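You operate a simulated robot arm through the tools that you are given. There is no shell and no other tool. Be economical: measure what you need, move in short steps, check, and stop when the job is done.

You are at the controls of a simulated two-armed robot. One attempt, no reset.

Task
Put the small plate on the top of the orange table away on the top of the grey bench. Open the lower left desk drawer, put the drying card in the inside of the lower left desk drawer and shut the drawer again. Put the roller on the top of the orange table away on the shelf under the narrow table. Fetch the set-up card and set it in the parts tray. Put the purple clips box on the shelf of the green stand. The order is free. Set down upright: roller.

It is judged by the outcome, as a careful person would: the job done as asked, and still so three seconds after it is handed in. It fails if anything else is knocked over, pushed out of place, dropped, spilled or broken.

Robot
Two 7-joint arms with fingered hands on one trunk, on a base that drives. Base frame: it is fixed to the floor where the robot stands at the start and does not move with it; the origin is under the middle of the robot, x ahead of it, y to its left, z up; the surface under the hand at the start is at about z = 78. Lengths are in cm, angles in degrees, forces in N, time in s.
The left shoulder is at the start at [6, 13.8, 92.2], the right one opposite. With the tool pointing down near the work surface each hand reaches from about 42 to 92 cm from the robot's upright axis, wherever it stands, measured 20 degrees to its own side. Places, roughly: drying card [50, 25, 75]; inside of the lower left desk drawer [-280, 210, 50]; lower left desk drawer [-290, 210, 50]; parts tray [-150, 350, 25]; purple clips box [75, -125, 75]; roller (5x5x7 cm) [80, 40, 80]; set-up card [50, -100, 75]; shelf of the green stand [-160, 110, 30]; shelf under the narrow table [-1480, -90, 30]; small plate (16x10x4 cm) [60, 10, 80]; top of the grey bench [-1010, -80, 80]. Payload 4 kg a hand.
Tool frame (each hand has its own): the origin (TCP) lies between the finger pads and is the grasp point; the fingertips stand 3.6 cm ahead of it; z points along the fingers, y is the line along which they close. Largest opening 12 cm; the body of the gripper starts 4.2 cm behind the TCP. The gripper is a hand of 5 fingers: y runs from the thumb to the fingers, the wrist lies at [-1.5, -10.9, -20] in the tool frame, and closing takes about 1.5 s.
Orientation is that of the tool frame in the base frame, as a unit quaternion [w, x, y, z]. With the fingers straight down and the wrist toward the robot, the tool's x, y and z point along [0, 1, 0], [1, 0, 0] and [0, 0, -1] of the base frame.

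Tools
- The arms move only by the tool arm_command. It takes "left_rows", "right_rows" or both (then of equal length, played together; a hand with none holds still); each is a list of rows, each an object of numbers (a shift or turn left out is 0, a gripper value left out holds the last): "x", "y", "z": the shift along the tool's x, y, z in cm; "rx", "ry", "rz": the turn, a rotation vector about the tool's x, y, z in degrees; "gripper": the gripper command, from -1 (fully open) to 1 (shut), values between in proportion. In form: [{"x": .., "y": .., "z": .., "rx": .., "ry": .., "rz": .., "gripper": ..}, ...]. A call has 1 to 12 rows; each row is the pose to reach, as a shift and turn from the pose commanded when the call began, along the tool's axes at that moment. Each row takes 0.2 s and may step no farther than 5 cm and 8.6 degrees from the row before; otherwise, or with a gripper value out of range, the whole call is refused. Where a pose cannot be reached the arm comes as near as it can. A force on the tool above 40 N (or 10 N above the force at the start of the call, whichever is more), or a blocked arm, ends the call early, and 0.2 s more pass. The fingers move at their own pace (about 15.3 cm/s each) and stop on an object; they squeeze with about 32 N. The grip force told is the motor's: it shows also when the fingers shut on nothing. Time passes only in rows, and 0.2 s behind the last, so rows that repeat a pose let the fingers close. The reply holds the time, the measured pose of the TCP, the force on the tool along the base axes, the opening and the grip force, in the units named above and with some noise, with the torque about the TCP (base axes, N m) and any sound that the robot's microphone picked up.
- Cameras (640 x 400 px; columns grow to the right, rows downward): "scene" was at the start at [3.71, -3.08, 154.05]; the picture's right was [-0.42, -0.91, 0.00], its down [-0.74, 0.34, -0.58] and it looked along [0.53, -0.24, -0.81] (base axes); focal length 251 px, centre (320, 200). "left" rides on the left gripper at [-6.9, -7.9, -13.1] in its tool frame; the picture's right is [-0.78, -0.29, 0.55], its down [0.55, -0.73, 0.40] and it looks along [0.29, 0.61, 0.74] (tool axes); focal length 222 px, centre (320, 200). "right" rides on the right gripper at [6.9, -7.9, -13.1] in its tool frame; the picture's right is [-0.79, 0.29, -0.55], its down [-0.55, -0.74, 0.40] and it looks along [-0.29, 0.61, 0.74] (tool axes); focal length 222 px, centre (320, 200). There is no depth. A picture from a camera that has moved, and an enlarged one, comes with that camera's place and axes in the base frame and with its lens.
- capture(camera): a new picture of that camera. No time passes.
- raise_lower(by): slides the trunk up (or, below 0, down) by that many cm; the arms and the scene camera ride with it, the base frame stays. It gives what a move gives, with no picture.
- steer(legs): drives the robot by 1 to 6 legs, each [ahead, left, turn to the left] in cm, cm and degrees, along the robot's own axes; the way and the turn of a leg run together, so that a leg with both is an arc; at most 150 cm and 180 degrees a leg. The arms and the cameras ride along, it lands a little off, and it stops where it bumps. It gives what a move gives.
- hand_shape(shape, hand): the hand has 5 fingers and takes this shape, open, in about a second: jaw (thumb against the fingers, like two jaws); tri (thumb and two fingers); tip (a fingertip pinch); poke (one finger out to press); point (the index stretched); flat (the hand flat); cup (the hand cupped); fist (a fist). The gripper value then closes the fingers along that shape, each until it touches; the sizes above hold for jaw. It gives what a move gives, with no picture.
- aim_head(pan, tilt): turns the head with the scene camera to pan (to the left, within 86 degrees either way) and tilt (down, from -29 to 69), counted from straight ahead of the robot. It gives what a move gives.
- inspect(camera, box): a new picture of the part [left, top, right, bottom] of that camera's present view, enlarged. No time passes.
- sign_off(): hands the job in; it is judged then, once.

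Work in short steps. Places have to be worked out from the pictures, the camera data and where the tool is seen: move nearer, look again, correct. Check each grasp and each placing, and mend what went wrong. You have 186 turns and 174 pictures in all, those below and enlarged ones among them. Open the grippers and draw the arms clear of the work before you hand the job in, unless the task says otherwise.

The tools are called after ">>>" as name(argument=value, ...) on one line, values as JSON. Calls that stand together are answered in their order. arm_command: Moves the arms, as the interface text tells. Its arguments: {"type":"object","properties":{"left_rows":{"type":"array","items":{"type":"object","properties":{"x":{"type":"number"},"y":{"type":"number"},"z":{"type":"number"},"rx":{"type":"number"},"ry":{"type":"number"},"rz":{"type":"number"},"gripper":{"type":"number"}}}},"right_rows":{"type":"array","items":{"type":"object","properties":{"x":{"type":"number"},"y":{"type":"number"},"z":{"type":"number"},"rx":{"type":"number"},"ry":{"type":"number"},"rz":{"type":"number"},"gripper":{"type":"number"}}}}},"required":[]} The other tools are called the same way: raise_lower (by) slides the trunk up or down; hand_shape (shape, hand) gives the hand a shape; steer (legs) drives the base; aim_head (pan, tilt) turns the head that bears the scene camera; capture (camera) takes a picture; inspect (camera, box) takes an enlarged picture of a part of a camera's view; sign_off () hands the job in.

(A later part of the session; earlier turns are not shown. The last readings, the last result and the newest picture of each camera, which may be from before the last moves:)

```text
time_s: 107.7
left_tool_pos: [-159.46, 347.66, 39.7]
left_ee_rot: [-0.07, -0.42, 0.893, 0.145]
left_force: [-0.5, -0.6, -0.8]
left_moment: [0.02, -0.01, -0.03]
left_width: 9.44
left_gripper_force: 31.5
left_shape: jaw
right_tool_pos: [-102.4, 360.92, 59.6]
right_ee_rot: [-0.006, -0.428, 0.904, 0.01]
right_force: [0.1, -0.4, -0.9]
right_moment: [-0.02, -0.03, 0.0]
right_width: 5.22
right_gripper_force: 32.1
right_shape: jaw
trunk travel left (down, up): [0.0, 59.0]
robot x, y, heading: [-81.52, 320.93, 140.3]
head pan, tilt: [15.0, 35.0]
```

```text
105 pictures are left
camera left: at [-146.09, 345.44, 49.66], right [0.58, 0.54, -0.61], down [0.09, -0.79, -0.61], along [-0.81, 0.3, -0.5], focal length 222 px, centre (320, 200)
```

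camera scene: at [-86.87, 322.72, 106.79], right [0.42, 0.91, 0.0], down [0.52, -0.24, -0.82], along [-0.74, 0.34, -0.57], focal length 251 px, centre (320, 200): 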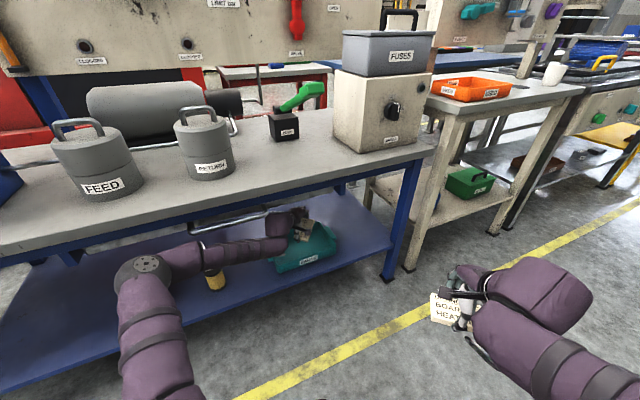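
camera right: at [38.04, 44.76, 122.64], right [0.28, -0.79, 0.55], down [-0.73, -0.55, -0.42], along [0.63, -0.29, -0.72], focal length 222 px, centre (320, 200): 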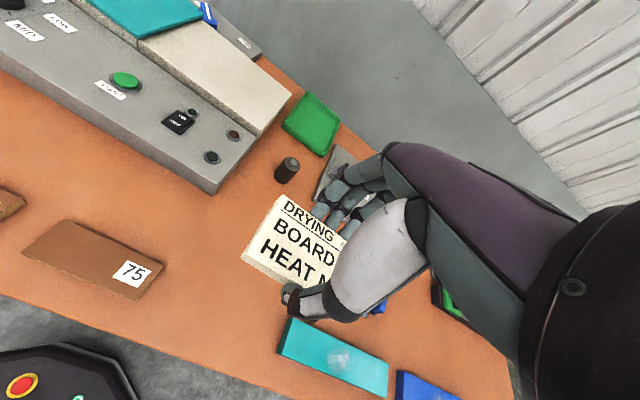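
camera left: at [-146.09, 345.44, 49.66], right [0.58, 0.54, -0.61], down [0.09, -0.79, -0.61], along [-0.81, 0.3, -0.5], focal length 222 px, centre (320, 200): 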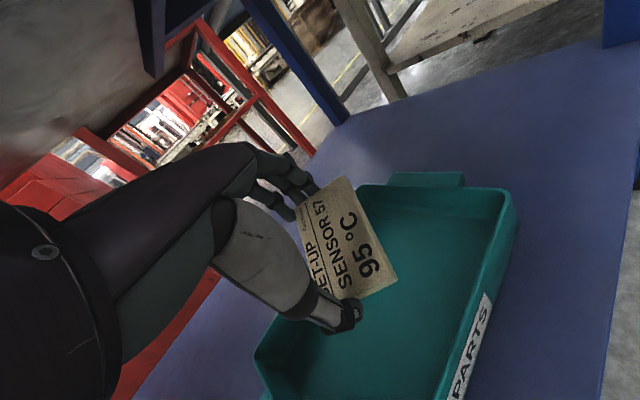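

The card is over the tray, a bit far back. I shift 2 cm toward me while lowering until contact.

>>> arm_command(left_rows=[{"x": -0.9, "y": -2.2, "z": 0.9}, {"x": -0.9, "y": -3.1, "z": 3.6}, {"x": -0.9, "y": -3.7, "z": 5.4}, {"x": -0.9, "y": -4.1, "z": 6.4}, {"x": -0.9, "y": -4.4, "z": 7.2}, {"x": -0.9, "y": -4.65, "z": 7.9}, {"x": -0.9, "y": -4.9, "z": 8.6}])

>>> capture(camera="left")

>>> inspect(camera="scene", box=[220, 180, 380, 280])

```text
time_s: 109.3
left_tool_pos: [-157.68, 347.36, 31.54]
left_ee_rot: [-0.074, -0.416, 0.893, 0.153]
left_force: [1.1, -1.2, 16.1]
left_moment: [-0.45, -0.48, -0.01]
left_width: 9.37
left_gripper_force: 32.1
left_shape: jaw
right_tool_pos: [-102.29, 360.91, 59.55]
right_ee_rot: [-0.006, -0.428, 0.904, 0.01]
right_force: [-0.1, -0.2, -0.7]
right_moment: [-0.03, 0.02, 0.01]
right_width: 5.21
right_gripper_force: 32.1
right_shape: jaw
trunk travel left (down, up): [0.0, 59.0]
robot x, y, heading: [-80.99, 320.66, 140.3]
head pan, tilt: [15.0, 35.0]
stopped in row 7 (left hand): the force on the tool passed its limit at 49 N (the readings are from after the stop); the commanded pose is now the measured one
```

```text
104 pictures are left
camera left: at [-144.04, 345.09, 41.18], right [0.57, 0.54, -0.62], down [0.07, -0.78, -0.62], along [-0.82, 0.31, -0.49], focal length 222 px, centre (320, 200)
```

left: 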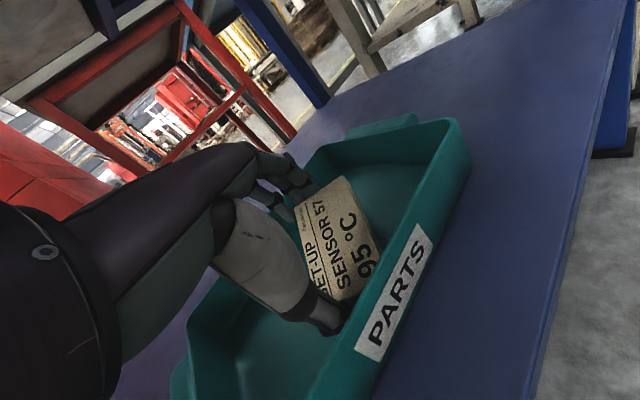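

```text
4.00 times, centred on (300, 230) of scene
camera zoom: at [-86.74, 322.66, 106.79], right [0.42, 0.91, 0.0], down [0.52, -0.24, -0.82], along [-0.75, 0.34, -0.57], focal length 1004 px, centre (400, 80)
```

zoom: 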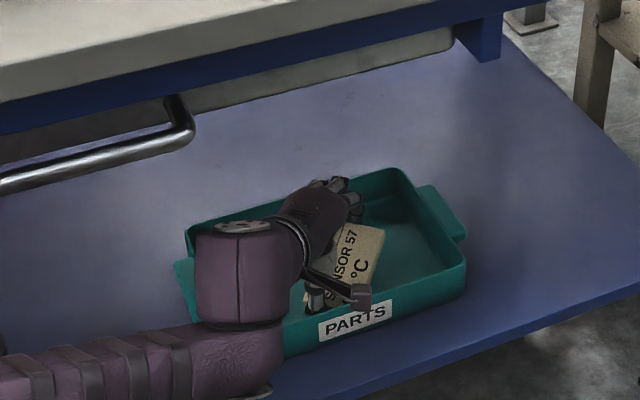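

Thumb side is on the tray floor inside. I release gently.

>>> arm_command(left_rows=[{"z": -0.2, "gripper": 0.1}, {"z": -0.2, "gripper": -0.3}, {"z": -0.2, "gripper": -0.6}, {"z": -0.2, "gripper": -0.8}, {"z": -0.2, "gripper": -0.8}, {"z": -0.2, "gripper": -0.8}])

>>> capture(camera="left")

```text
time_s: 110.7
left_tool_pos: [-157.71, 347.35, 31.81]
left_ee_rot: [-0.075, -0.418, 0.892, 0.155]
left_force: [-7.9, 6.0, 30.9]
left_moment: [-0.47, -0.61, 0.0]
left_width: 10.92
left_gripper_force: 0.1
left_shape: jaw
right_tool_pos: [-102.24, 360.9, 59.69]
right_ee_rot: [-0.007, -0.428, 0.904, 0.011]
right_force: [0.2, 0.0, -1.5]
right_moment: [0.0, 0.04, -0.02]
right_width: 5.22
right_gripper_force: 32.3
right_shape: jaw
trunk travel left (down, up): [0.0, 59.0]
robot x, y, heading: [-81.53, 321.02, 140.6]
head pan, tilt: [15.0, 35.0]
```

```text
102 pictures are left
camera left: at [-143.98, 345.1, 41.47], right [0.57, 0.54, -0.62], down [0.08, -0.78, -0.62], along [-0.82, 0.31, -0.49], focal length 222 px, centre (320, 200)
```

left: 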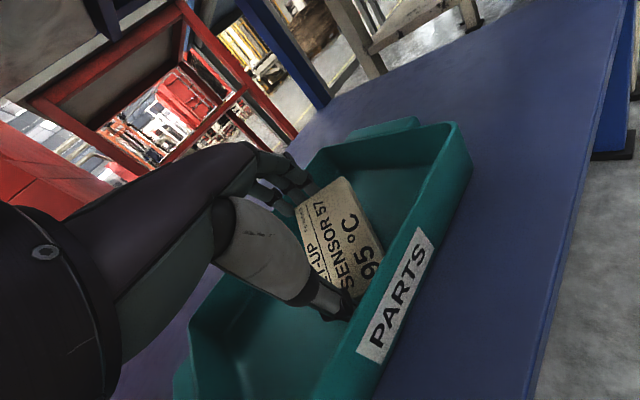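

Released. I lift straight up out of the tray and look.

>>> arm_command(left_rows=[{"y": 0.4, "z": -1}, {"y": 1, "z": -3}, {"y": 2, "z": -6}, {"y": 3.2, "z": -9}, {"y": 3.2, "z": -9}])

>>> capture(camera="left")

```text
time_s: 111.9
left_tool_pos: [-157.63, 347.2, 40.87]
left_ee_rot: [-0.073, -0.418, 0.893, 0.151]
left_force: [0.7, 1.2, -0.2]
left_moment: [0.01, 0.02, 0.01]
left_width: 10.8
left_gripper_force: 0.0
left_shape: jaw
right_tool_pos: [-102.43, 360.99, 59.63]
right_ee_rot: [-0.006, -0.428, 0.904, 0.01]
right_force: [0.5, 0.2, -0.7]
right_moment: [-0.03, -0.02, -0.03]
right_width: 5.23
right_gripper_force: 31.6
right_shape: jaw
trunk travel left (down, up): [0.0, 59.0]
robot x, y, heading: [-81.27, 320.84, 140.4]
head pan, tilt: [15.0, 35.0]
```

```text
101 pictures are left
camera left: at [-144.06, 345.07, 50.57], right [0.57, 0.54, -0.62], down [0.08, -0.78, -0.61], along [-0.82, 0.3, -0.49], focal length 222 px, centre (320, 200)
```

left: 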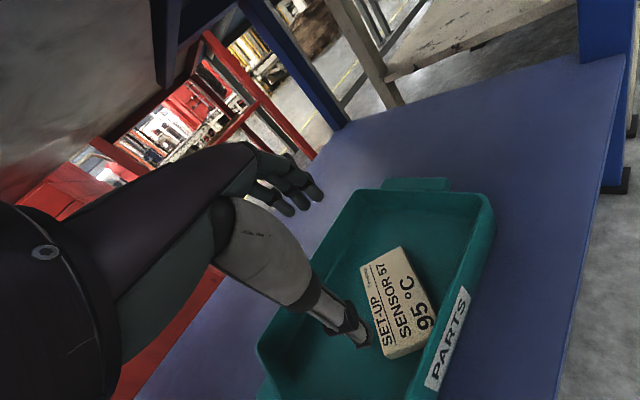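

The set-up card lies flat in the tray. I retract the arm along the same path, back the base off and raise the trunk.

>>> arm_command(left_rows=[{"x": -2, "y": -3.8, "z": -1.3}, {"x": -4, "y": -7.6, "z": -2.6}, {"x": -6, "y": -11.4, "z": -3.9}, {"x": -8, "y": -15.2, "z": -5.2}, {"x": -10, "y": -19, "z": -6.5}, {"x": -11.8, "y": -22.4, "z": -7.6}, {"x": -11.8, "y": -22.4, "z": -7.6}])

>>> steer(legs=[[-28, 0, 0]])

>>> raise_lower(by=40)

>>> aim_head(pan=65, tilt=15)

>>> capture(camera="scene")

```text
time_s: 113.5
left_tool_pos: [-132.25, 341.66, 40.51]
left_ee_rot: [-0.071, -0.417, 0.894, 0.149]
left_force: [0.1, -0.3, -0.6]
left_moment: [-0.01, 0.03, -0.01]
left_width: 10.81
left_gripper_force: 0.1
left_shape: jaw
left hand out of reach, approached as far as the arm can: row 6, 7
right_tool_pos: [-102.33, 360.81, 59.58]
right_ee_rot: [-0.005, -0.428, 0.904, 0.01]
right_force: [-1.1, 0.0, -1.2]
right_moment: [-0.01, 0.02, -0.02]
right_width: 5.18
right_gripper_force: 32.1
right_shape: jaw
trunk travel left (down, up): [0.0, 59.0]
robot x, y, heading: [-81.27, 321.21, 140.3]
head pan, tilt: [15.0, 35.0]
```

```text
time_s: 115.5
left_tool_pos: [-110.76, 323.49, 40.53]
left_ee_rot: [-0.073, -0.42, 0.893, 0.149]
left_force: [-0.1, 0.0, -0.5]
left_moment: [-0.01, -0.05, -0.02]
left_width: 10.81
left_gripper_force: 0.1
left_shape: jaw
right_tool_pos: [-80.81, 342.94, 59.56]
right_ee_rot: [-0.006, -0.428, 0.903, 0.01]
right_force: [-0.2, 0.0, -0.3]
right_moment: [0.01, -0.03, 0.01]
right_width: 5.2
right_gripper_force: 32.2
right_shape: jaw
trunk travel left (down, up): [0.0, 59.0]
robot x, y, heading: [-59.72, 302.96, 140.6]
head pan, tilt: [15.0, 35.0]
```

```text
time_s: 119.3
left_tool_pos: [-110.81, 323.68, 80.47]
left_ee_rot: [-0.073, -0.42, 0.892, 0.148]
left_force: [0.4, -1.1, 0.1]
left_moment: [0.01, 0.02, 0.01]
left_width: 10.81
left_gripper_force: 0.1
left_shape: jaw
right_tool_pos: [-80.68, 342.93, 99.62]
right_ee_rot: [-0.006, -0.428, 0.904, 0.01]
right_force: [0.5, -0.3, -0.4]
right_moment: [-0.03, 0.01, 0.03]
right_width: 5.22
right_gripper_force: 32.2
right_shape: jaw
trunk travel left (down, up): [-40.0, 19.0]
robot x, y, heading: [-59.37, 302.62, 140.6]
head pan, tilt: [15.0, 35.0]
```

```text
time_s: 120.5
left_tool_pos: [-110.89, 323.53, 80.57]
left_ee_rot: [-0.074, -0.42, 0.892, 0.149]
left_force: [0.0, 0.2, -0.2]
left_moment: [-0.01, -0.06, 0.0]
left_width: 10.79
left_gripper_force: 0.0
left_shape: jaw
right_tool_pos: [-80.7, 342.89, 99.67]
right_ee_rot: [-0.006, -0.429, 0.903, 0.01]
right_force: [0.7, 1.4, -1.1]
right_moment: [0.01, 0.01, -0.01]
right_width: 5.24
right_gripper_force: 31.7
right_shape: jaw
trunk travel left (down, up): [-40.0, 19.0]
robot x, y, heading: [-59.39, 302.64, 140.5]
head pan, tilt: [65.0, 15.0]
```

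```text
100 pictures are left
camera scene: at [-65.58, 297.09, 149.99], right [-0.43, 0.9, 0.0], down [0.23, 0.11, -0.97], along [-0.87, -0.42, -0.26], focal length 251 px, centre (320, 200)
```

scene: 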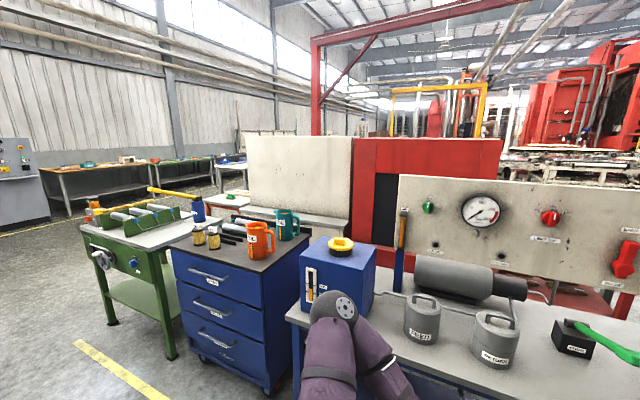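

I drive back down the aisle to y≈25 and then look toward the desk area behind the white panel.

>>> steer(legs=[[-15, 0, 0], [0, 0, 130], [130, 0, 0], [140, 0, 0], [0, 0, -90]])

>>> aim_head(pan=-10, tilt=15)

>>> capture(camera="scene")

```text
time_s: 143.8
left_tool_pos: [-100.75, 6.07, 80.62]
left_ee_rot: [-0.118, -0.694, 0.7, 0.116]
left_force: [-0.7, 0.1, -0.3]
left_moment: [0.02, 0.0, -0.01]
left_width: 10.8
left_gripper_force: 0.1
left_shape: jaw
right_tool_pos: [-89.74, 40.09, 99.53]
right_ee_rot: [0.008, 0.707, -0.707, -0.007]
right_force: [0.6, 1.4, -0.8]
right_moment: [0.01, 0.01, 0.02]
right_width: 5.2
right_gripper_force: 31.7
right_shape: jaw
trunk travel left (down, up): [-40.0, 19.0]
robot x, y, heading: [-48.19, 22.8, 179.6]
head pan, tilt: [65.0, 15.0]
```

```text
time_s: 145.2
left_tool_pos: [-100.67, 6.14, 80.56]
left_ee_rot: [-0.118, -0.694, 0.7, 0.116]
left_force: [0.5, 0.0, -0.8]
left_moment: [0.02, 0.01, 0.0]
left_width: 10.83
left_gripper_force: 0.1
left_shape: jaw
right_tool_pos: [-89.67, 39.97, 99.53]
right_ee_rot: [0.008, 0.707, -0.707, -0.008]
right_force: [-0.9, -0.3, -1.2]
right_moment: [0.02, -0.04, 0.0]
right_width: 5.19
right_gripper_force: 32.0
right_shape: jaw
trunk travel left (down, up): [-40.0, 19.0]
robot x, y, heading: [-48.28, 22.38, 179.8]
head pan, tilt: [-10.0, 15.0]
```

```text
99 pictures are left
camera scene: at [-54.17, 24.18, 149.99], right [0.18, 0.98, 0.0], down [0.25, -0.05, -0.97], along [-0.95, 0.17, -0.26], focal length 251 px, centre (320, 200)
```

scene: 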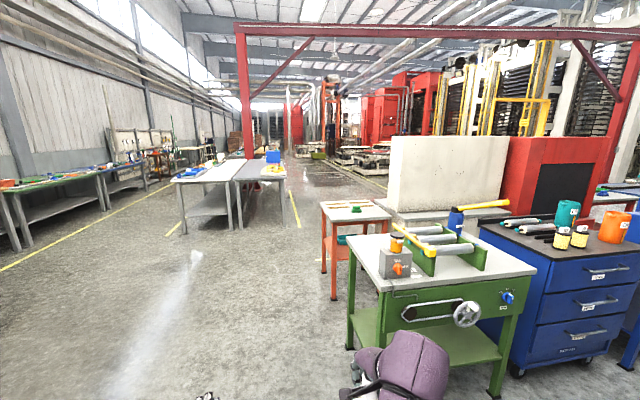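

Open floor ahead. I drive to about x=-330 and turn to look at the desk from the far side.

>>> steer(legs=[[145, 0, 0], [145, 0, 0], [0, 0, -70]])

>>> aim_head(pan=0, tilt=15)

>>> capture(camera="scene")

```text
time_s: 162.3
left_tool_pos: [-369.62, 68.65, 80.53]
left_ee_rot: [-0.029, -0.158, 0.973, 0.164]
left_force: [-0.1, -0.9, 0.5]
left_moment: [0.0, 0.02, -0.01]
left_width: 10.78
left_gripper_force: 0.1
left_shape: jaw
right_tool_pos: [-333.93, 69.4, 99.41]
right_ee_rot: [-0.003, -0.164, 0.986, 0.01]
right_force: [1.0, -0.1, -1.2]
right_moment: [0.0, -0.01, -0.01]
right_width: 5.19
right_gripper_force: 32.0
right_shape: jaw
trunk travel left (down, up): [-40.0, 19.0]
robot x, y, heading: [-337.11, 24.29, 108.6]
head pan, tilt: [-10.0, 15.0]
```

```text
time_s: 163.0
left_tool_pos: [-369.66, 68.69, 80.57]
left_ee_rot: [-0.028, -0.158, 0.973, 0.164]
left_force: [-0.6, -0.5, 0.1]
left_moment: [0.01, 0.0, -0.01]
left_width: 10.8
left_gripper_force: 0.1
left_shape: jaw
right_tool_pos: [-333.97, 69.28, 99.61]
right_ee_rot: [-0.003, -0.164, 0.986, 0.011]
right_force: [0.1, 0.6, -1.5]
right_moment: [0.01, -0.04, -0.01]
right_width: 5.21
right_gripper_force: 32.1
right_shape: jaw
trunk travel left (down, up): [-40.0, 19.0]
robot x, y, heading: [-337.12, 24.52, 108.5]
head pan, tilt: [0.0, 15.0]
```

```text
98 pictures are left
camera scene: at [-338.98, 30.26, 149.99], right [0.95, 0.32, 0.0], down [0.08, -0.25, -0.97], along [-0.31, 0.92, -0.26], focal length 251 px, centre (320, 200)
```

scene: 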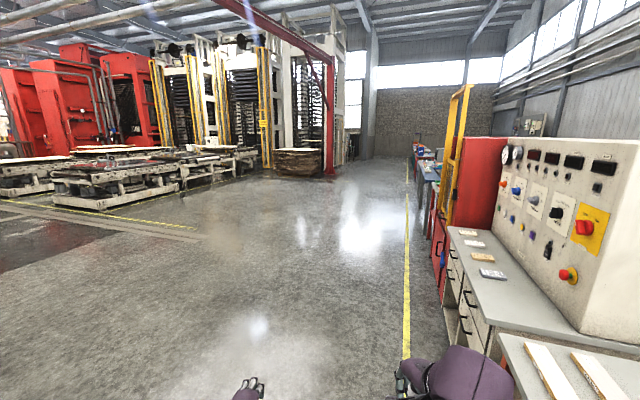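

The control desk has its drawers facing −x. I drive to about (-395,200) and turn to face it.

>>> steer(legs=[[93, 0, 0], [92, 0, 0], [0, 0, -108.5]])

>>> aim_head(pan=0, tilt=30)

>>> capture(camera="scene")

```text
time_s: 176.9
left_tool_pos: [-343.71, 217.11, 80.59]
left_ee_rot: [0.115, 0.697, 0.698, 0.119]
left_force: [0.5, -0.4, -0.4]
left_moment: [0.0, 0.02, 0.01]
left_width: 10.79
left_gripper_force: 0.0
left_shape: jaw
right_tool_pos: [-354.46, 182.99, 99.52]
right_ee_rot: [0.007, 0.703, 0.711, 0.009]
right_force: [0.7, 0.0, -0.8]
right_moment: [-0.02, -0.02, 0.0]
right_width: 5.19
right_gripper_force: 31.5
right_shape: jaw
trunk travel left (down, up): [-40.0, 19.0]
robot x, y, heading: [-396.29, 199.77, 0.4]
head pan, tilt: [0.0, 15.0]
```

```text
time_s: 177.7
left_tool_pos: [-343.81, 216.98, 80.54]
left_ee_rot: [0.116, 0.697, 0.698, 0.118]
left_force: [0.1, -0.3, 0.7]
left_moment: [-0.01, -0.02, 0.01]
left_width: 10.78
left_gripper_force: 0.1
left_shape: jaw
right_tool_pos: [-354.5, 183.05, 99.64]
right_ee_rot: [0.007, 0.704, 0.71, 0.01]
right_force: [-0.2, -0.4, -0.5]
right_moment: [0.01, 0.02, -0.02]
right_width: 5.2
right_gripper_force: 32.0
right_shape: jaw
trunk travel left (down, up): [-40.0, 19.0]
robot x, y, heading: [-396.17, 200.17, 0.3]
head pan, tilt: [0.0, 30.0]
```

```text
97 pictures are left
camera scene: at [-390.07, 200.08, 147.58], right [0.0, -1.0, 0.0], down [-0.5, 0.0, -0.87], along [0.87, 0.0, -0.5], focal length 251 px, centre (320, 200)
```

scene: 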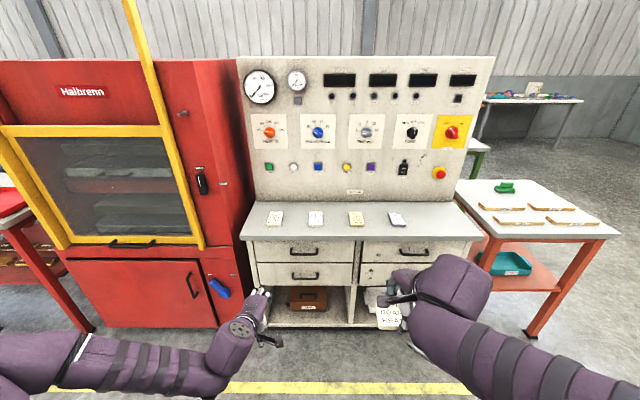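

I see two drawers on the left; the lower left one's handle is near [-296,208,50]. Zooming.

>>> inspect(camera="scene", box=[235, 210, 425, 329])

```text
3.36 times, centred on (330, 270) of scene
camera zoom: at [-390.07, 200.08, 147.58], right [0.0, -1.0, 0.0], down [-0.5, 0.0, -0.87], along [0.87, 0.0, -0.5], focal length 844 px, centre (286, -34)
```

zoom: 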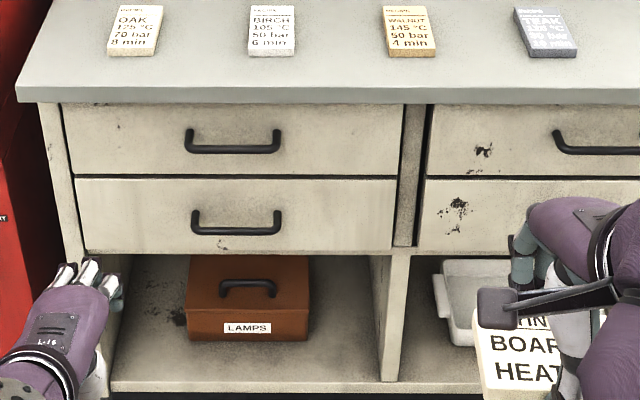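

I'll grip this handle with the left hand pointing forward, closing vertically. First lower the trunk 30, then extend and pitch the left hand to horizontal.

>>> raise_lower(by=-30)

>>> arm_command(left_rows=[{"y": 3, "z": 1, "gripper": -0.6}, {"y": 6, "z": 2, "rx": -5}, {"y": 9, "z": 3, "rx": -13}, {"y": 11.4, "z": 3.8, "rx": -21}, {"y": 11.4, "z": 3.8, "rx": -29}, {"y": 11.4, "z": 3.8, "rx": -37}, {"y": 11.4, "z": 3.8, "rx": -45}, {"y": 11.4, "z": 3.8, "rx": -53}, {"y": 11.4, "z": 3.8, "rx": -61}, {"y": 11.4, "z": 3.8, "rx": -67}, {"y": 11.4, "z": 3.8, "rx": -71}, {"y": 11.4, "z": 3.8, "rx": -71}])

>>> capture(camera="left")

>>> capture(camera="scene")

```text
time_s: 180.7
left_tool_pos: [-343.84, 216.99, 50.61]
left_ee_rot: [0.115, 0.697, 0.698, 0.119]
left_force: [0.0, -0.2, 0.0]
left_moment: [0.0, 0.01, 0.02]
left_width: 10.82
left_gripper_force: 0.1
left_shape: jaw
right_tool_pos: [-354.43, 183.03, 69.54]
right_ee_rot: [0.007, 0.703, 0.711, 0.009]
right_force: [0.3, 0.3, -1.0]
right_moment: [0.0, -0.06, 0.0]
right_width: 5.19
right_gripper_force: 31.7
right_shape: jaw
trunk travel left (down, up): [-10.0, 49.0]
robot x, y, heading: [-396.15, 200.17, 0.2]
head pan, tilt: [0.0, 30.0]
```

```text
time_s: 183.4
left_tool_pos: [-334.24, 215.27, 55.93]
left_ee_rot: [0.634, 0.476, 0.417, 0.445]
left_force: [0.0, -0.3, 0.9]
left_moment: [0.01, -0.03, 0.01]
left_width: 9.58
left_gripper_force: 0.0
left_shape: jaw
left hand out of reach, approached as far as the arm can: row 2, 3, 4, 5, 6, 7, 8, 9, 10, 11
right_tool_pos: [-354.29, 183.0, 69.48]
right_ee_rot: [0.007, 0.703, 0.711, 0.009]
right_force: [-0.1, 0.2, -0.9]
right_moment: [0.02, 0.02, 0.02]
right_width: 5.22
right_gripper_force: 32.2
right_shape: jaw
trunk travel left (down, up): [-10.0, 49.0]
robot x, y, heading: [-396.45, 199.89, 0.2]
head pan, tilt: [0.0, 30.0]
stopped in row 12 (left hand): the arm was blocked; the commanded pose is now the measured one
```

```text
95 pictures are left
camera left: at [-347.15, 210.43, 46.24], right [0.37, -0.93, -0.09], down [0.64, 0.32, -0.69], along [0.67, 0.2, 0.71], focal length 222 px, centre (320, 200)
```

left: 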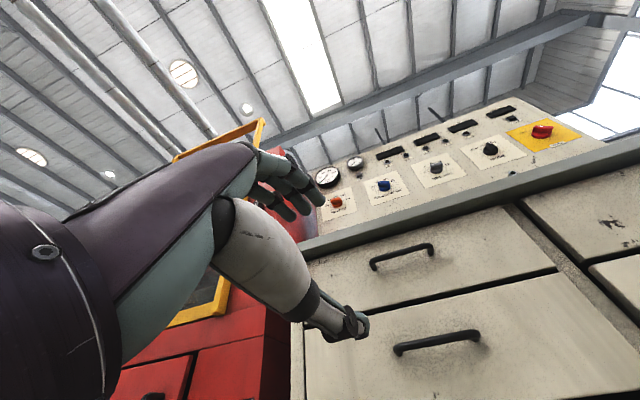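

```text
94 pictures are left
camera scene: at [-390.04, 200.07, 117.57], right [0.01, -1.0, 0.0], down [-0.5, 0.0, -0.87], along [0.87, 0.01, -0.5], focal length 251 px, centre (320, 200)
```

scene: 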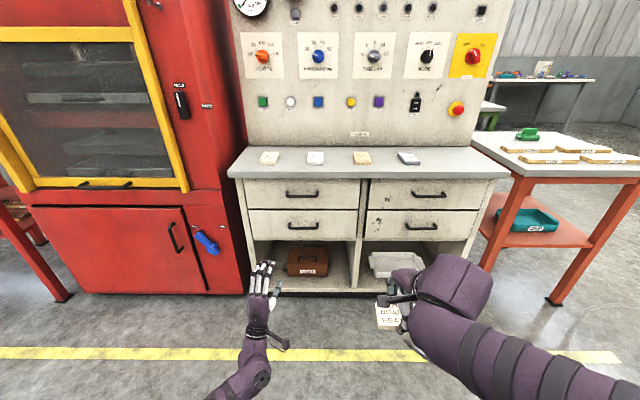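

Estimate handle ≈[-301,208,53]. I zoom for a better triangulation.

>>> inspect(camera="scene", box=[250, 170, 370, 245])

>>> inspect(camera="left", box=[320, 240, 560, 390])

```text
5.33 times, centred on (310, 208) of scene
camera zoom: at [-390.04, 200.07, 117.57], right [0.01, -1.0, 0.0], down [-0.5, 0.0, -0.87], along [0.87, 0.01, -0.5], focal length 1339 px, centre (373, 160)
```

zoom: 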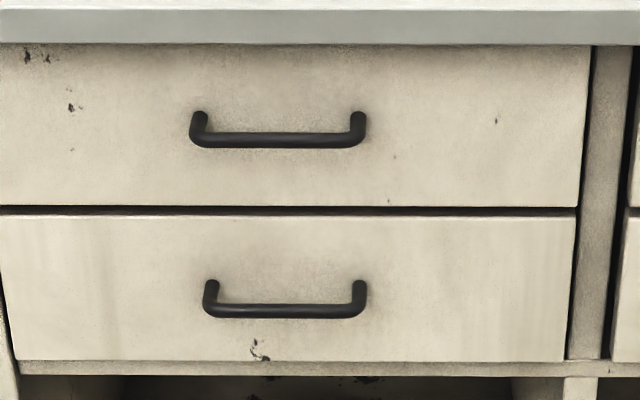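

```text
2.67 times, centred on (440, 315) of left
camera zoom: at [-347.15, 210.43, 46.24], right [0.37, -0.93, -0.09], down [0.64, 0.32, -0.69], along [0.67, 0.2, 0.71], focal length 592 px, centre (0, -107)
```

zoom: 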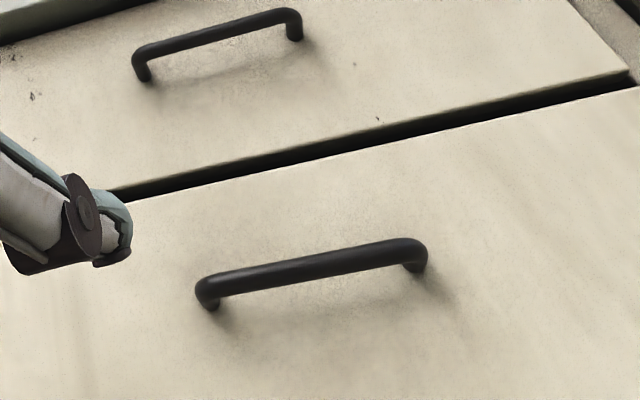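

Handle: bar centre ≈[-302.5,208,54], protruding ~4 cm. I level the left hand and bring it in front of the handle.

>>> arm_command(left_rows=[{"x": -1, "y": -1.2, "z": 2.7, "rx": 2.4, "ry": 3.7}, {"x": -2, "y": -2.4, "z": 5.4, "rx": 4.8, "ry": 7.4}, {"x": -3, "y": -3.6, "z": 8, "rx": 7.2, "ry": 11.2}, {"x": -4, "y": -4.7, "z": 10.7, "rx": 9.7, "ry": 14.9}, {"x": -4, "y": -4.7, "z": 10.7, "rx": 9.7, "ry": 14.9}])

>>> capture(camera="left")

```text
time_s: 184.7
left_tool_pos: [-324.27, 208.18, 53.82]
left_ee_rot: [0.532, 0.466, 0.532, 0.466]
left_force: [-0.4, -0.4, 0.1]
left_moment: [0.01, 0.01, -0.02]
left_width: 9.58
left_gripper_force: 0.0
left_shape: jaw
right_tool_pos: [-354.39, 183.06, 69.52]
right_ee_rot: [0.006, 0.703, 0.711, 0.009]
right_force: [-1.1, 0.0, -0.9]
right_moment: [-0.04, 0.0, 0.0]
right_width: 5.2
right_gripper_force: 32.1
right_shape: jaw
trunk travel left (down, up): [-10.0, 49.0]
robot x, y, heading: [-395.71, 199.76, 0.4]
head pan, tilt: [0.0, 30.0]
```

```text
91 pictures are left
camera left: at [-337.33, 200.29, 46.82], right [0.55, -0.82, -0.18], down [0.4, 0.45, -0.8], along [0.74, 0.36, 0.57], focal length 222 px, centre (320, 200)
```

left: 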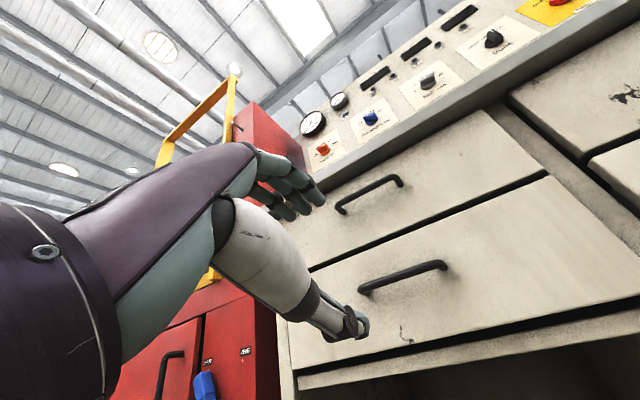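

Aligned with the bar (y≈207, z≈54). I drive 14 cm forward and check.

>>> steer(legs=[[14, 0, 0]])

>>> capture(camera="left")

```text
time_s: 186.0
left_tool_pos: [-310.38, 208.39, 53.86]
left_ee_rot: [0.532, 0.465, 0.532, 0.466]
left_force: [-0.7, 0.0, 0.1]
left_moment: [0.01, -0.01, -0.01]
left_width: 9.59
left_gripper_force: 0.0
left_shape: jaw
right_tool_pos: [-340.39, 183.27, 69.49]
right_ee_rot: [0.006, 0.702, 0.712, 0.01]
right_force: [-0.4, -0.1, -0.7]
right_moment: [-0.02, -0.01, -0.01]
right_width: 5.19
right_gripper_force: 32.3
right_shape: jaw
trunk travel left (down, up): [-10.0, 49.0]
robot x, y, heading: [-382.27, 200.25, 0.2]
head pan, tilt: [0.0, 30.0]
```

```text
90 pictures are left
camera left: at [-323.44, 200.49, 46.82], right [0.55, -0.82, -0.18], down [0.4, 0.45, -0.8], along [0.74, 0.37, 0.57], focal length 222 px, centre (320, 200)
```

left: 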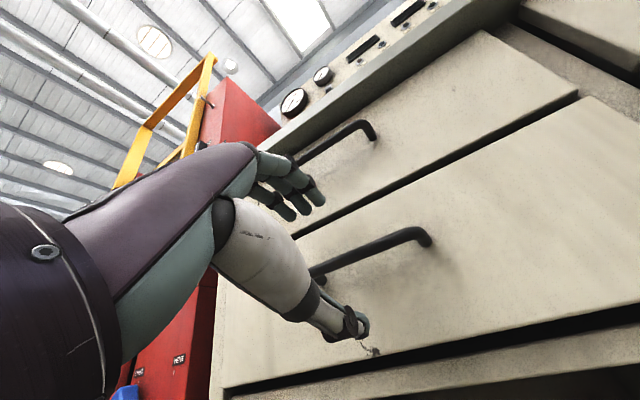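

Bar lies straight ahead ~8 cm. I push the hand 6 cm forward, then close around the bar.

>>> arm_command(left_rows=[{"x": -0.5, "z": 2}, {"x": -1, "z": 4}, {"x": -1, "z": 5.3}, {"x": -1, "z": 6.2}, {"x": -1, "z": 6.2, "gripper": 0}, {"x": -1, "z": 6.2, "gripper": 0.5}, {"x": -1, "z": 6.2, "gripper": 1}, {"x": -1, "z": 6.2, "gripper": 1}, {"x": -1, "z": 6.2, "gripper": 1}, {"x": -1, "z": 6.2, "gripper": 1}, {"x": -1, "z": 6.2, "gripper": 1}])

>>> capture(camera="left")

>>> inspect(camera="scene", box=[220, 170, 420, 295])

```text
time_s: 188.4
left_tool_pos: [-304.17, 207.49, 54.02]
left_ee_rot: [0.533, 0.465, 0.532, 0.466]
left_force: [-15.6, 7.3, 2.1]
left_moment: [0.01, -0.36, -0.01]
left_width: 0.8
left_gripper_force: 32.1
left_shape: jaw
right_tool_pos: [-340.38, 183.37, 69.5]
right_ee_rot: [0.008, 0.702, 0.712, 0.009]
right_force: [-0.1, -0.7, -1.0]
right_moment: [0.01, 0.01, 0.02]
right_width: 5.21
right_gripper_force: 32.4
right_shape: jaw
trunk travel left (down, up): [-10.0, 49.0]
robot x, y, heading: [-382.26, 200.22, 0.5]
head pan, tilt: [0.0, 30.0]
```

```text
89 pictures are left
camera left: at [-317.2, 199.55, 47.06], right [0.55, -0.82, -0.18], down [0.4, 0.45, -0.8], along [0.73, 0.37, 0.57], focal length 222 px, centre (320, 200)
```

left: 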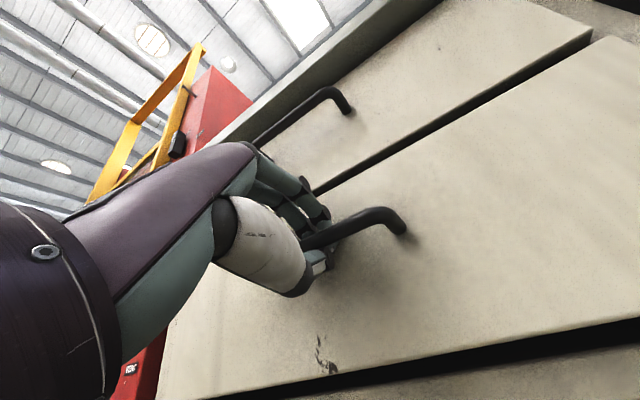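

```text
3.20 times, centred on (320, 232) of scene
camera zoom: at [-376.21, 200.23, 117.58], right [0.01, -1.0, 0.0], down [-0.5, 0.0, -0.87], along [0.87, 0.01, -0.5], focal length 803 px, centre (320, 96)
```

zoom: 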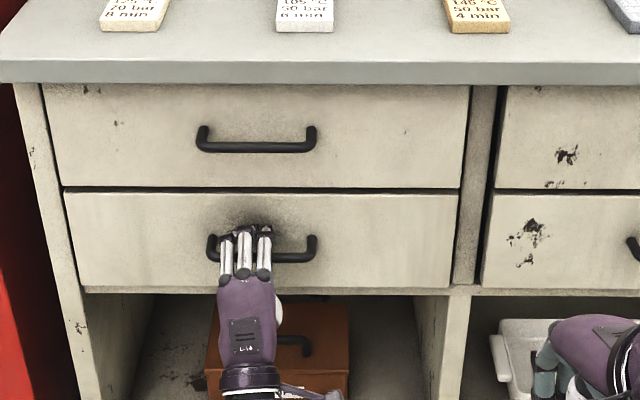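

Fingers wrap the bar. I pull by driving the base back 26 cm.

>>> steer(legs=[[-26, 0, 0]])

>>> capture(camera="scene")

```text
time_s: 190.2
left_tool_pos: [-330.24, 207.31, 53.98]
left_ee_rot: [0.532, 0.465, 0.532, 0.466]
left_force: [0.5, 10.4, -1.9]
left_moment: [0.07, -0.11, -0.02]
left_width: 0.58
left_gripper_force: 31.4
left_shape: jaw
right_tool_pos: [-366.4, 182.96, 69.61]
right_ee_rot: [0.007, 0.703, 0.711, 0.009]
right_force: [0.2, -0.2, -0.8]
right_moment: [0.01, 0.02, 0.0]
right_width: 5.17
right_gripper_force: 32.0
right_shape: jaw
trunk travel left (down, up): [-10.0, 49.0]
robot x, y, heading: [-408.18, 199.87, 0.3]
head pan, tilt: [0.0, 30.0]
```

```text
87 pictures are left
camera scene: at [-402.16, 200.04, 117.57], right [0.01, -1.0, 0.0], down [-0.5, 0.0, -0.87], along [0.87, 0.01, -0.5], focal length 251 px, centre (320, 200)
```

scene: 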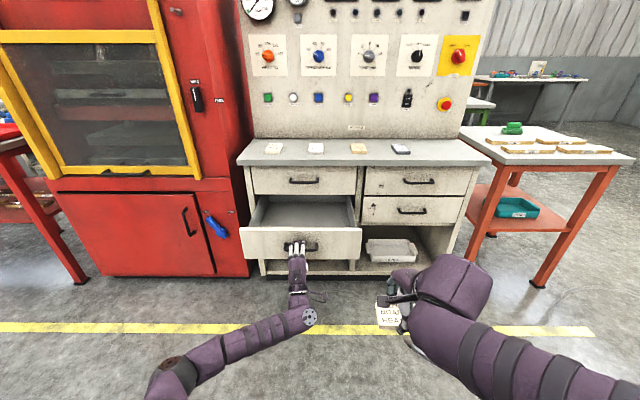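

The drawer is open ~26 cm. I release the handle, back off, and fold the left hand back to a fingers-down pose.

>>> arm_command(left_rows=[{"gripper": 0.4}, {"gripper": 0}, {"gripper": -0.4}, {"gripper": -0.7}, {"gripper": -0.7}, {"gripper": -0.7}])

>>> steer(legs=[[-14, 0, 0]])

>>> arm_command(left_rows=[{"z": -2, "y": 1}, {"z": -4, "y": 2, "rx": 8}, {"z": -7, "y": 4, "rx": 16}, {"z": -10, "y": 6, "rx": 24}, {"z": -13, "y": 7, "rx": 32}, {"z": -16, "y": 8, "rx": 40}, {"x": 2, "z": -18, "y": 8, "rx": 48}, {"x": 4, "z": -20, "y": 8, "rx": 56}, {"x": 6, "z": -20, "y": 8, "rx": 64}, {"x": 8, "z": -20, "y": 8, "rx": 71}, {"x": 10, "z": -20, "y": 8, "rx": 71}])

>>> capture(camera="scene")

```text
time_s: 191.6
left_tool_pos: [-330.19, 207.15, 53.98]
left_ee_rot: [0.533, 0.465, 0.532, 0.466]
left_force: [-0.7, 0.2, 0.1]
left_moment: [0.0, 0.01, 0.04]
left_width: 10.2
left_gripper_force: 0.1
left_shape: jaw
right_tool_pos: [-366.46, 183.06, 69.57]
right_ee_rot: [0.007, 0.703, 0.711, 0.01]
right_force: [0.1, -0.5, -0.3]
right_moment: [0.0, -0.01, 0.01]
right_width: 5.2
right_gripper_force: 32.1
right_shape: jaw
trunk travel left (down, up): [-10.0, 49.0]
robot x, y, heading: [-408.41, 199.82, 0.3]
head pan, tilt: [0.0, 30.0]
```

```text
time_s: 193.0
left_tool_pos: [-344.12, 207.04, 53.89]
left_ee_rot: [0.533, 0.466, 0.532, 0.466]
left_force: [0.7, 1.1, 0.3]
left_moment: [0.05, 0.01, 0.01]
left_width: 10.19
left_gripper_force: 0.0
left_shape: jaw
right_tool_pos: [-380.4, 182.78, 69.46]
right_ee_rot: [0.007, 0.704, 0.71, 0.009]
right_force: [-0.6, -0.2, -0.4]
right_moment: [0.02, 0.01, 0.01]
right_width: 5.19
right_gripper_force: 32.4
right_shape: jaw
trunk travel left (down, up): [-10.0, 49.0]
robot x, y, heading: [-422.36, 200.04, 0.5]
head pan, tilt: [0.0, 30.0]
```

```text
time_s: 195.4
left_tool_pos: [-364.03, 218.1, 60.6]
left_ee_rot: [0.163, 0.688, 0.703, 0.072]
left_force: [0.7, 0.1, -0.4]
left_moment: [-0.02, 0.01, 0.02]
left_width: 10.19
left_gripper_force: 0.2
left_shape: jaw
right_tool_pos: [-380.52, 182.87, 69.56]
right_ee_rot: [0.007, 0.704, 0.71, 0.008]
right_force: [0.2, 1.5, -0.1]
right_moment: [0.02, 0.01, 0.04]
right_width: 5.18
right_gripper_force: 31.8
right_shape: jaw
trunk travel left (down, up): [-10.0, 49.0]
robot x, y, heading: [-422.38, 199.96, 0.1]
head pan, tilt: [0.0, 30.0]
```

```text
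86 pictures are left
camera scene: at [-416.17, 199.89, 117.57], right [0.01, -1.0, 0.0], down [-0.5, 0.0, -0.87], along [0.87, 0.01, -0.5], focal length 251 px, centre (320, 200)
```

scene: 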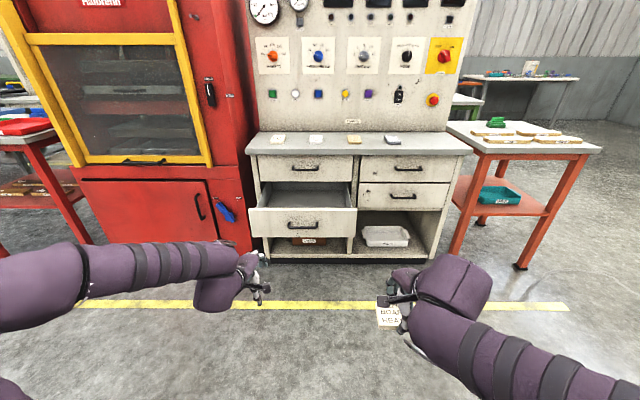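

Robot now at (-422,200). I drive forward and left to about (-378,228) so the right hand comes over the open drawer and the left hand stays outside.

>>> steer(legs=[[0, 28, 0], [44, 0, 0]])

>>> capture(camera="scene")

>>> capture(camera="right")

```text
time_s: 199.6
left_tool_pos: [-319.67, 246.46, 60.63]
left_ee_rot: [0.162, 0.686, 0.705, 0.071]
left_force: [0.6, 0.7, -0.1]
left_moment: [-0.03, 0.02, 0.02]
left_width: 10.19
left_gripper_force: 0.1
left_shape: jaw
right_tool_pos: [-335.9, 211.21, 69.56]
right_ee_rot: [0.007, 0.702, 0.712, 0.01]
right_force: [-0.5, 1.0, 0.0]
right_moment: [0.0, 0.0, -0.01]
right_width: 5.2
right_gripper_force: 31.8
right_shape: jaw
trunk travel left (down, up): [-10.0, 49.0]
robot x, y, heading: [-377.66, 227.68, 0.4]
head pan, tilt: [0.0, 30.0]
```

```text
85 pictures are left
camera scene: at [-371.69, 228.05, 117.57], right [0.01, -1.0, 0.0], down [-0.5, 0.0, -0.87], along [0.87, 0.01, -0.5], focal length 251 px, centre (320, 200)
```

scene: 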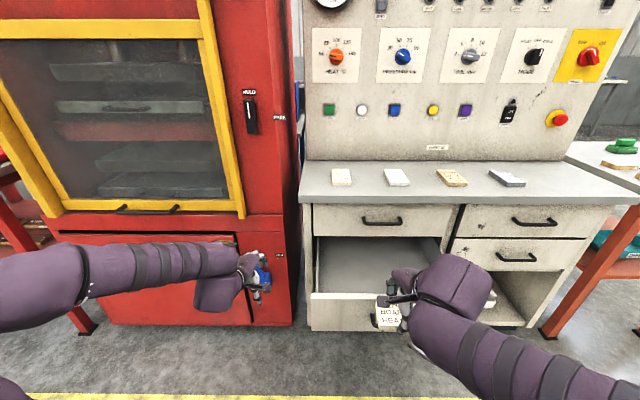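

```text
84 pictures are left
camera right: at [-344.23, 217.94, 82.47], right [0.29, -0.78, 0.55], down [-0.72, -0.56, -0.42], along [0.63, -0.28, -0.72], focal length 222 px, centre (320, 200)
```

right: 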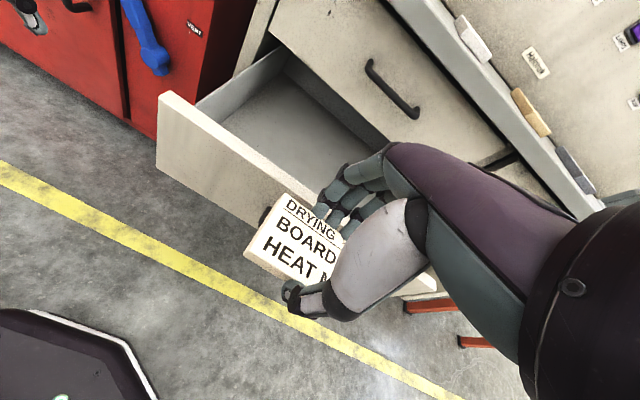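

Moving the right hand forward over the drawer interior (x≈-316, y≈214).

>>> arm_command(right_rows=[{"x": 0.7, "y": 5}, {"x": 1.5, "y": 10}, {"x": 2.2, "y": 15}, {"x": 3, "y": 19.8}, {"x": 3, "y": 19.8, "z": 3}, {"x": 3, "y": 19.8, "z": 3}])

>>> capture(camera="right")

>>> inspect(camera="scene", box=[300, 180, 500, 305])

```text
refused: row 1 steps farther than a row can; nothing moved
```

```text
83 pictures are left
camera right: at [-344.23, 217.94, 82.47], right [0.29, -0.78, 0.55], down [-0.72, -0.56, -0.42], along [0.63, -0.28, -0.72], focal length 222 px, centre (320, 200)
```

right: 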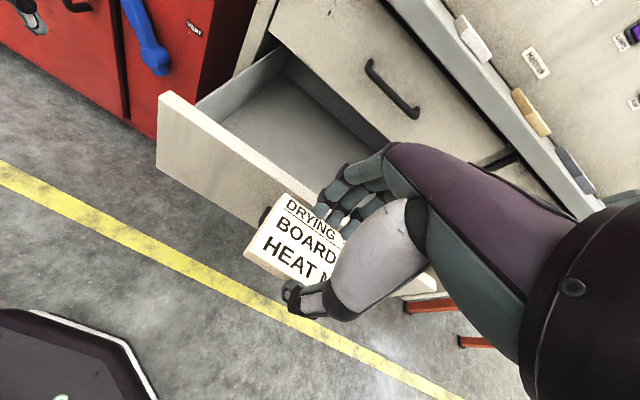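

```text
3.20 times, centred on (400, 242) of scene
camera zoom: at [-371.69, 228.05, 117.57], right [0.01, -1.0, 0.0], down [-0.5, 0.0, -0.87], along [0.87, 0.01, -0.5], focal length 803 px, centre (64, 64)
```

zoom: 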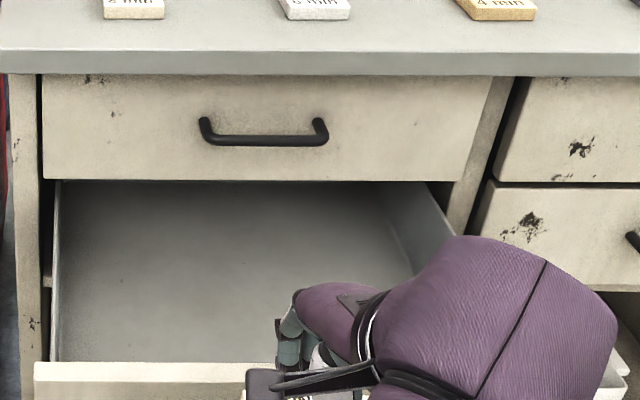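

A row was too long; repeat with smaller steps.

>>> arm_command(right_rows=[{"x": 0.6, "y": 4}, {"x": 1.2, "y": 8}, {"x": 1.8, "y": 12}, {"x": 2.4, "y": 16}, {"x": 3, "y": 19.8}, {"x": 3, "y": 19.8, "z": 3}, {"x": 3, "y": 19.8, "z": 3}])

>>> capture(camera="right")

>>> inspect(camera="scene", box=[300, 180, 500, 305])

```text
time_s: 201.2
left_tool_pos: [-319.67, 246.29, 60.56]
left_ee_rot: [0.162, 0.687, 0.705, 0.071]
left_force: [0.6, -0.8, 0.4]
left_moment: [0.0, -0.04, -0.02]
left_width: 10.17
left_gripper_force: 0.0
left_shape: jaw
right_tool_pos: [-316.23, 214.57, 67.0]
right_ee_rot: [0.007, 0.702, 0.712, 0.009]
right_force: [-0.4, -0.2, -0.3]
right_moment: [0.01, -0.01, 0.02]
right_width: 5.21
right_gripper_force: 32.1
right_shape: jaw
trunk travel left (down, up): [-10.0, 49.0]
robot x, y, heading: [-377.65, 228.06, 0.2]
head pan, tilt: [0.0, 30.0]
```

```text
81 pictures are left
camera right: at [-324.46, 221.3, 79.89], right [0.29, -0.78, 0.55], down [-0.72, -0.56, -0.42], along [0.63, -0.28, -0.72], focal length 222 px, centre (320, 200)
```

right: 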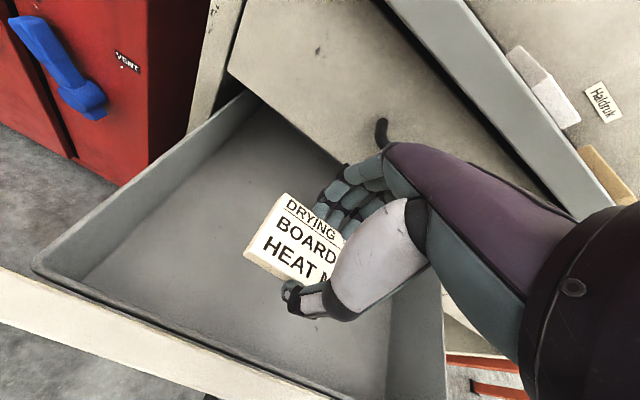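

```text
3.20 times, centred on (400, 242) of scene
camera zoom: at [-371.66, 228.05, 117.57], right [0.01, -1.0, 0.0], down [-0.5, 0.0, -0.87], along [0.87, 0.01, -0.5], focal length 803 px, centre (64, 64)
```

zoom: 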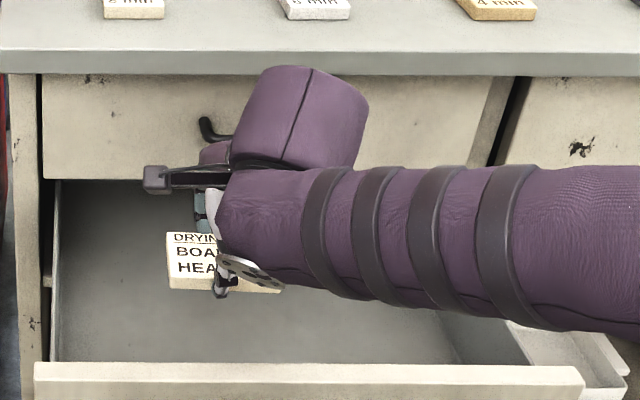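

Card is over the drawer floor. Lower until contact.

>>> arm_command(right_rows=[{"z": 3}, {"z": 6}, {"z": 9}, {"z": 11}, {"z": 12.2}, {"z": 13.2}, {"z": 14.2}, {"z": 15.2}, {"z": 16.2}, {"z": 17.2}])

>>> capture(camera="right")

```text
time_s: 203.5
left_tool_pos: [-319.66, 246.43, 60.57]
left_ee_rot: [0.164, 0.687, 0.705, 0.072]
left_force: [-0.6, 0.3, -0.7]
left_moment: [0.02, 0.0, -0.01]
left_width: 10.18
left_gripper_force: 0.1
left_shape: jaw
right_tool_pos: [-315.1, 214.66, 50.8]
right_ee_rot: [0.014, 0.702, 0.712, 0.017]
right_force: [2.3, -1.3, 14.9]
right_moment: [0.05, 0.47, 0.07]
right_width: 5.27
right_gripper_force: 31.3
right_shape: jaw
trunk travel left (down, up): [-10.0, 49.0]
robot x, y, heading: [-377.64, 228.4, 0.3]
head pan, tilt: [0.0, 30.0]
stopped in row 10 (right hand): the force on the tool passed its limit at 44 N (the readings are from after the stop); the commanded pose is now the measured one
```

```text
79 pictures are left
camera right: at [-323.73, 221.35, 63.59], right [0.28, -0.78, 0.56], down [-0.71, -0.56, -0.43], along [0.65, -0.28, -0.71], focal length 222 px, centre (320, 200)
```

right: 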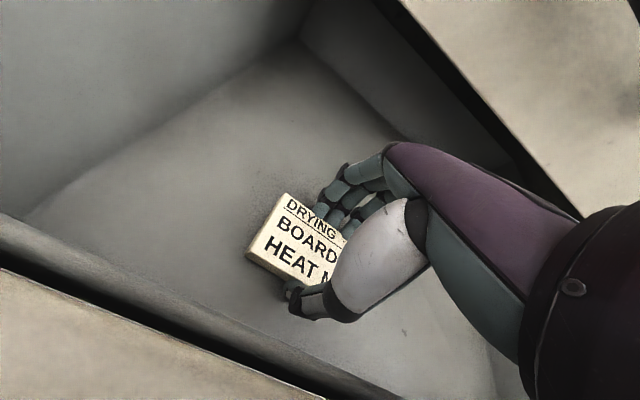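

On the drawer floor. Open slightly and lift out.

>>> arm_command(right_rows=[{"z": -0.2, "gripper": -0.1}, {"z": -0.2, "gripper": -0.4}, {"z": -0.2, "gripper": -0.4}, {"z": -0.2, "gripper": -0.4}, {"z": -3}, {"z": -7}, {"z": -11}, {"z": -15}, {"z": -19}, {"z": -21}])

>>> capture(camera="right")

```text
time_s: 205.7
left_tool_pos: [-319.73, 246.36, 60.53]
left_ee_rot: [0.163, 0.687, 0.705, 0.071]
left_force: [-0.1, 0.3, 0.6]
left_moment: [-0.01, 0.03, 0.02]
left_width: 10.18
left_gripper_force: 0.0
left_shape: jaw
right_tool_pos: [-316.17, 214.43, 71.66]
right_ee_rot: [0.012, 0.702, 0.712, 0.015]
right_force: [0.6, -0.4, 0.0]
right_moment: [-0.01, 0.01, 0.0]
right_width: 8.38
right_gripper_force: 0.1
right_shape: jaw
trunk travel left (down, up): [-10.0, 49.0]
robot x, y, heading: [-377.65, 228.1, 0.4]
head pan, tilt: [0.0, 30.0]
```

```text
78 pictures are left
camera right: at [-324.59, 221.2, 84.33], right [0.28, -0.78, 0.56], down [-0.71, -0.56, -0.43], along [0.64, -0.28, -0.71], focal length 222 px, centre (320, 200)
```

right: 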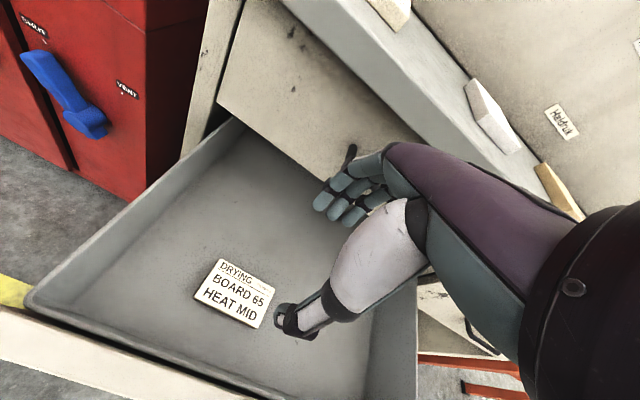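

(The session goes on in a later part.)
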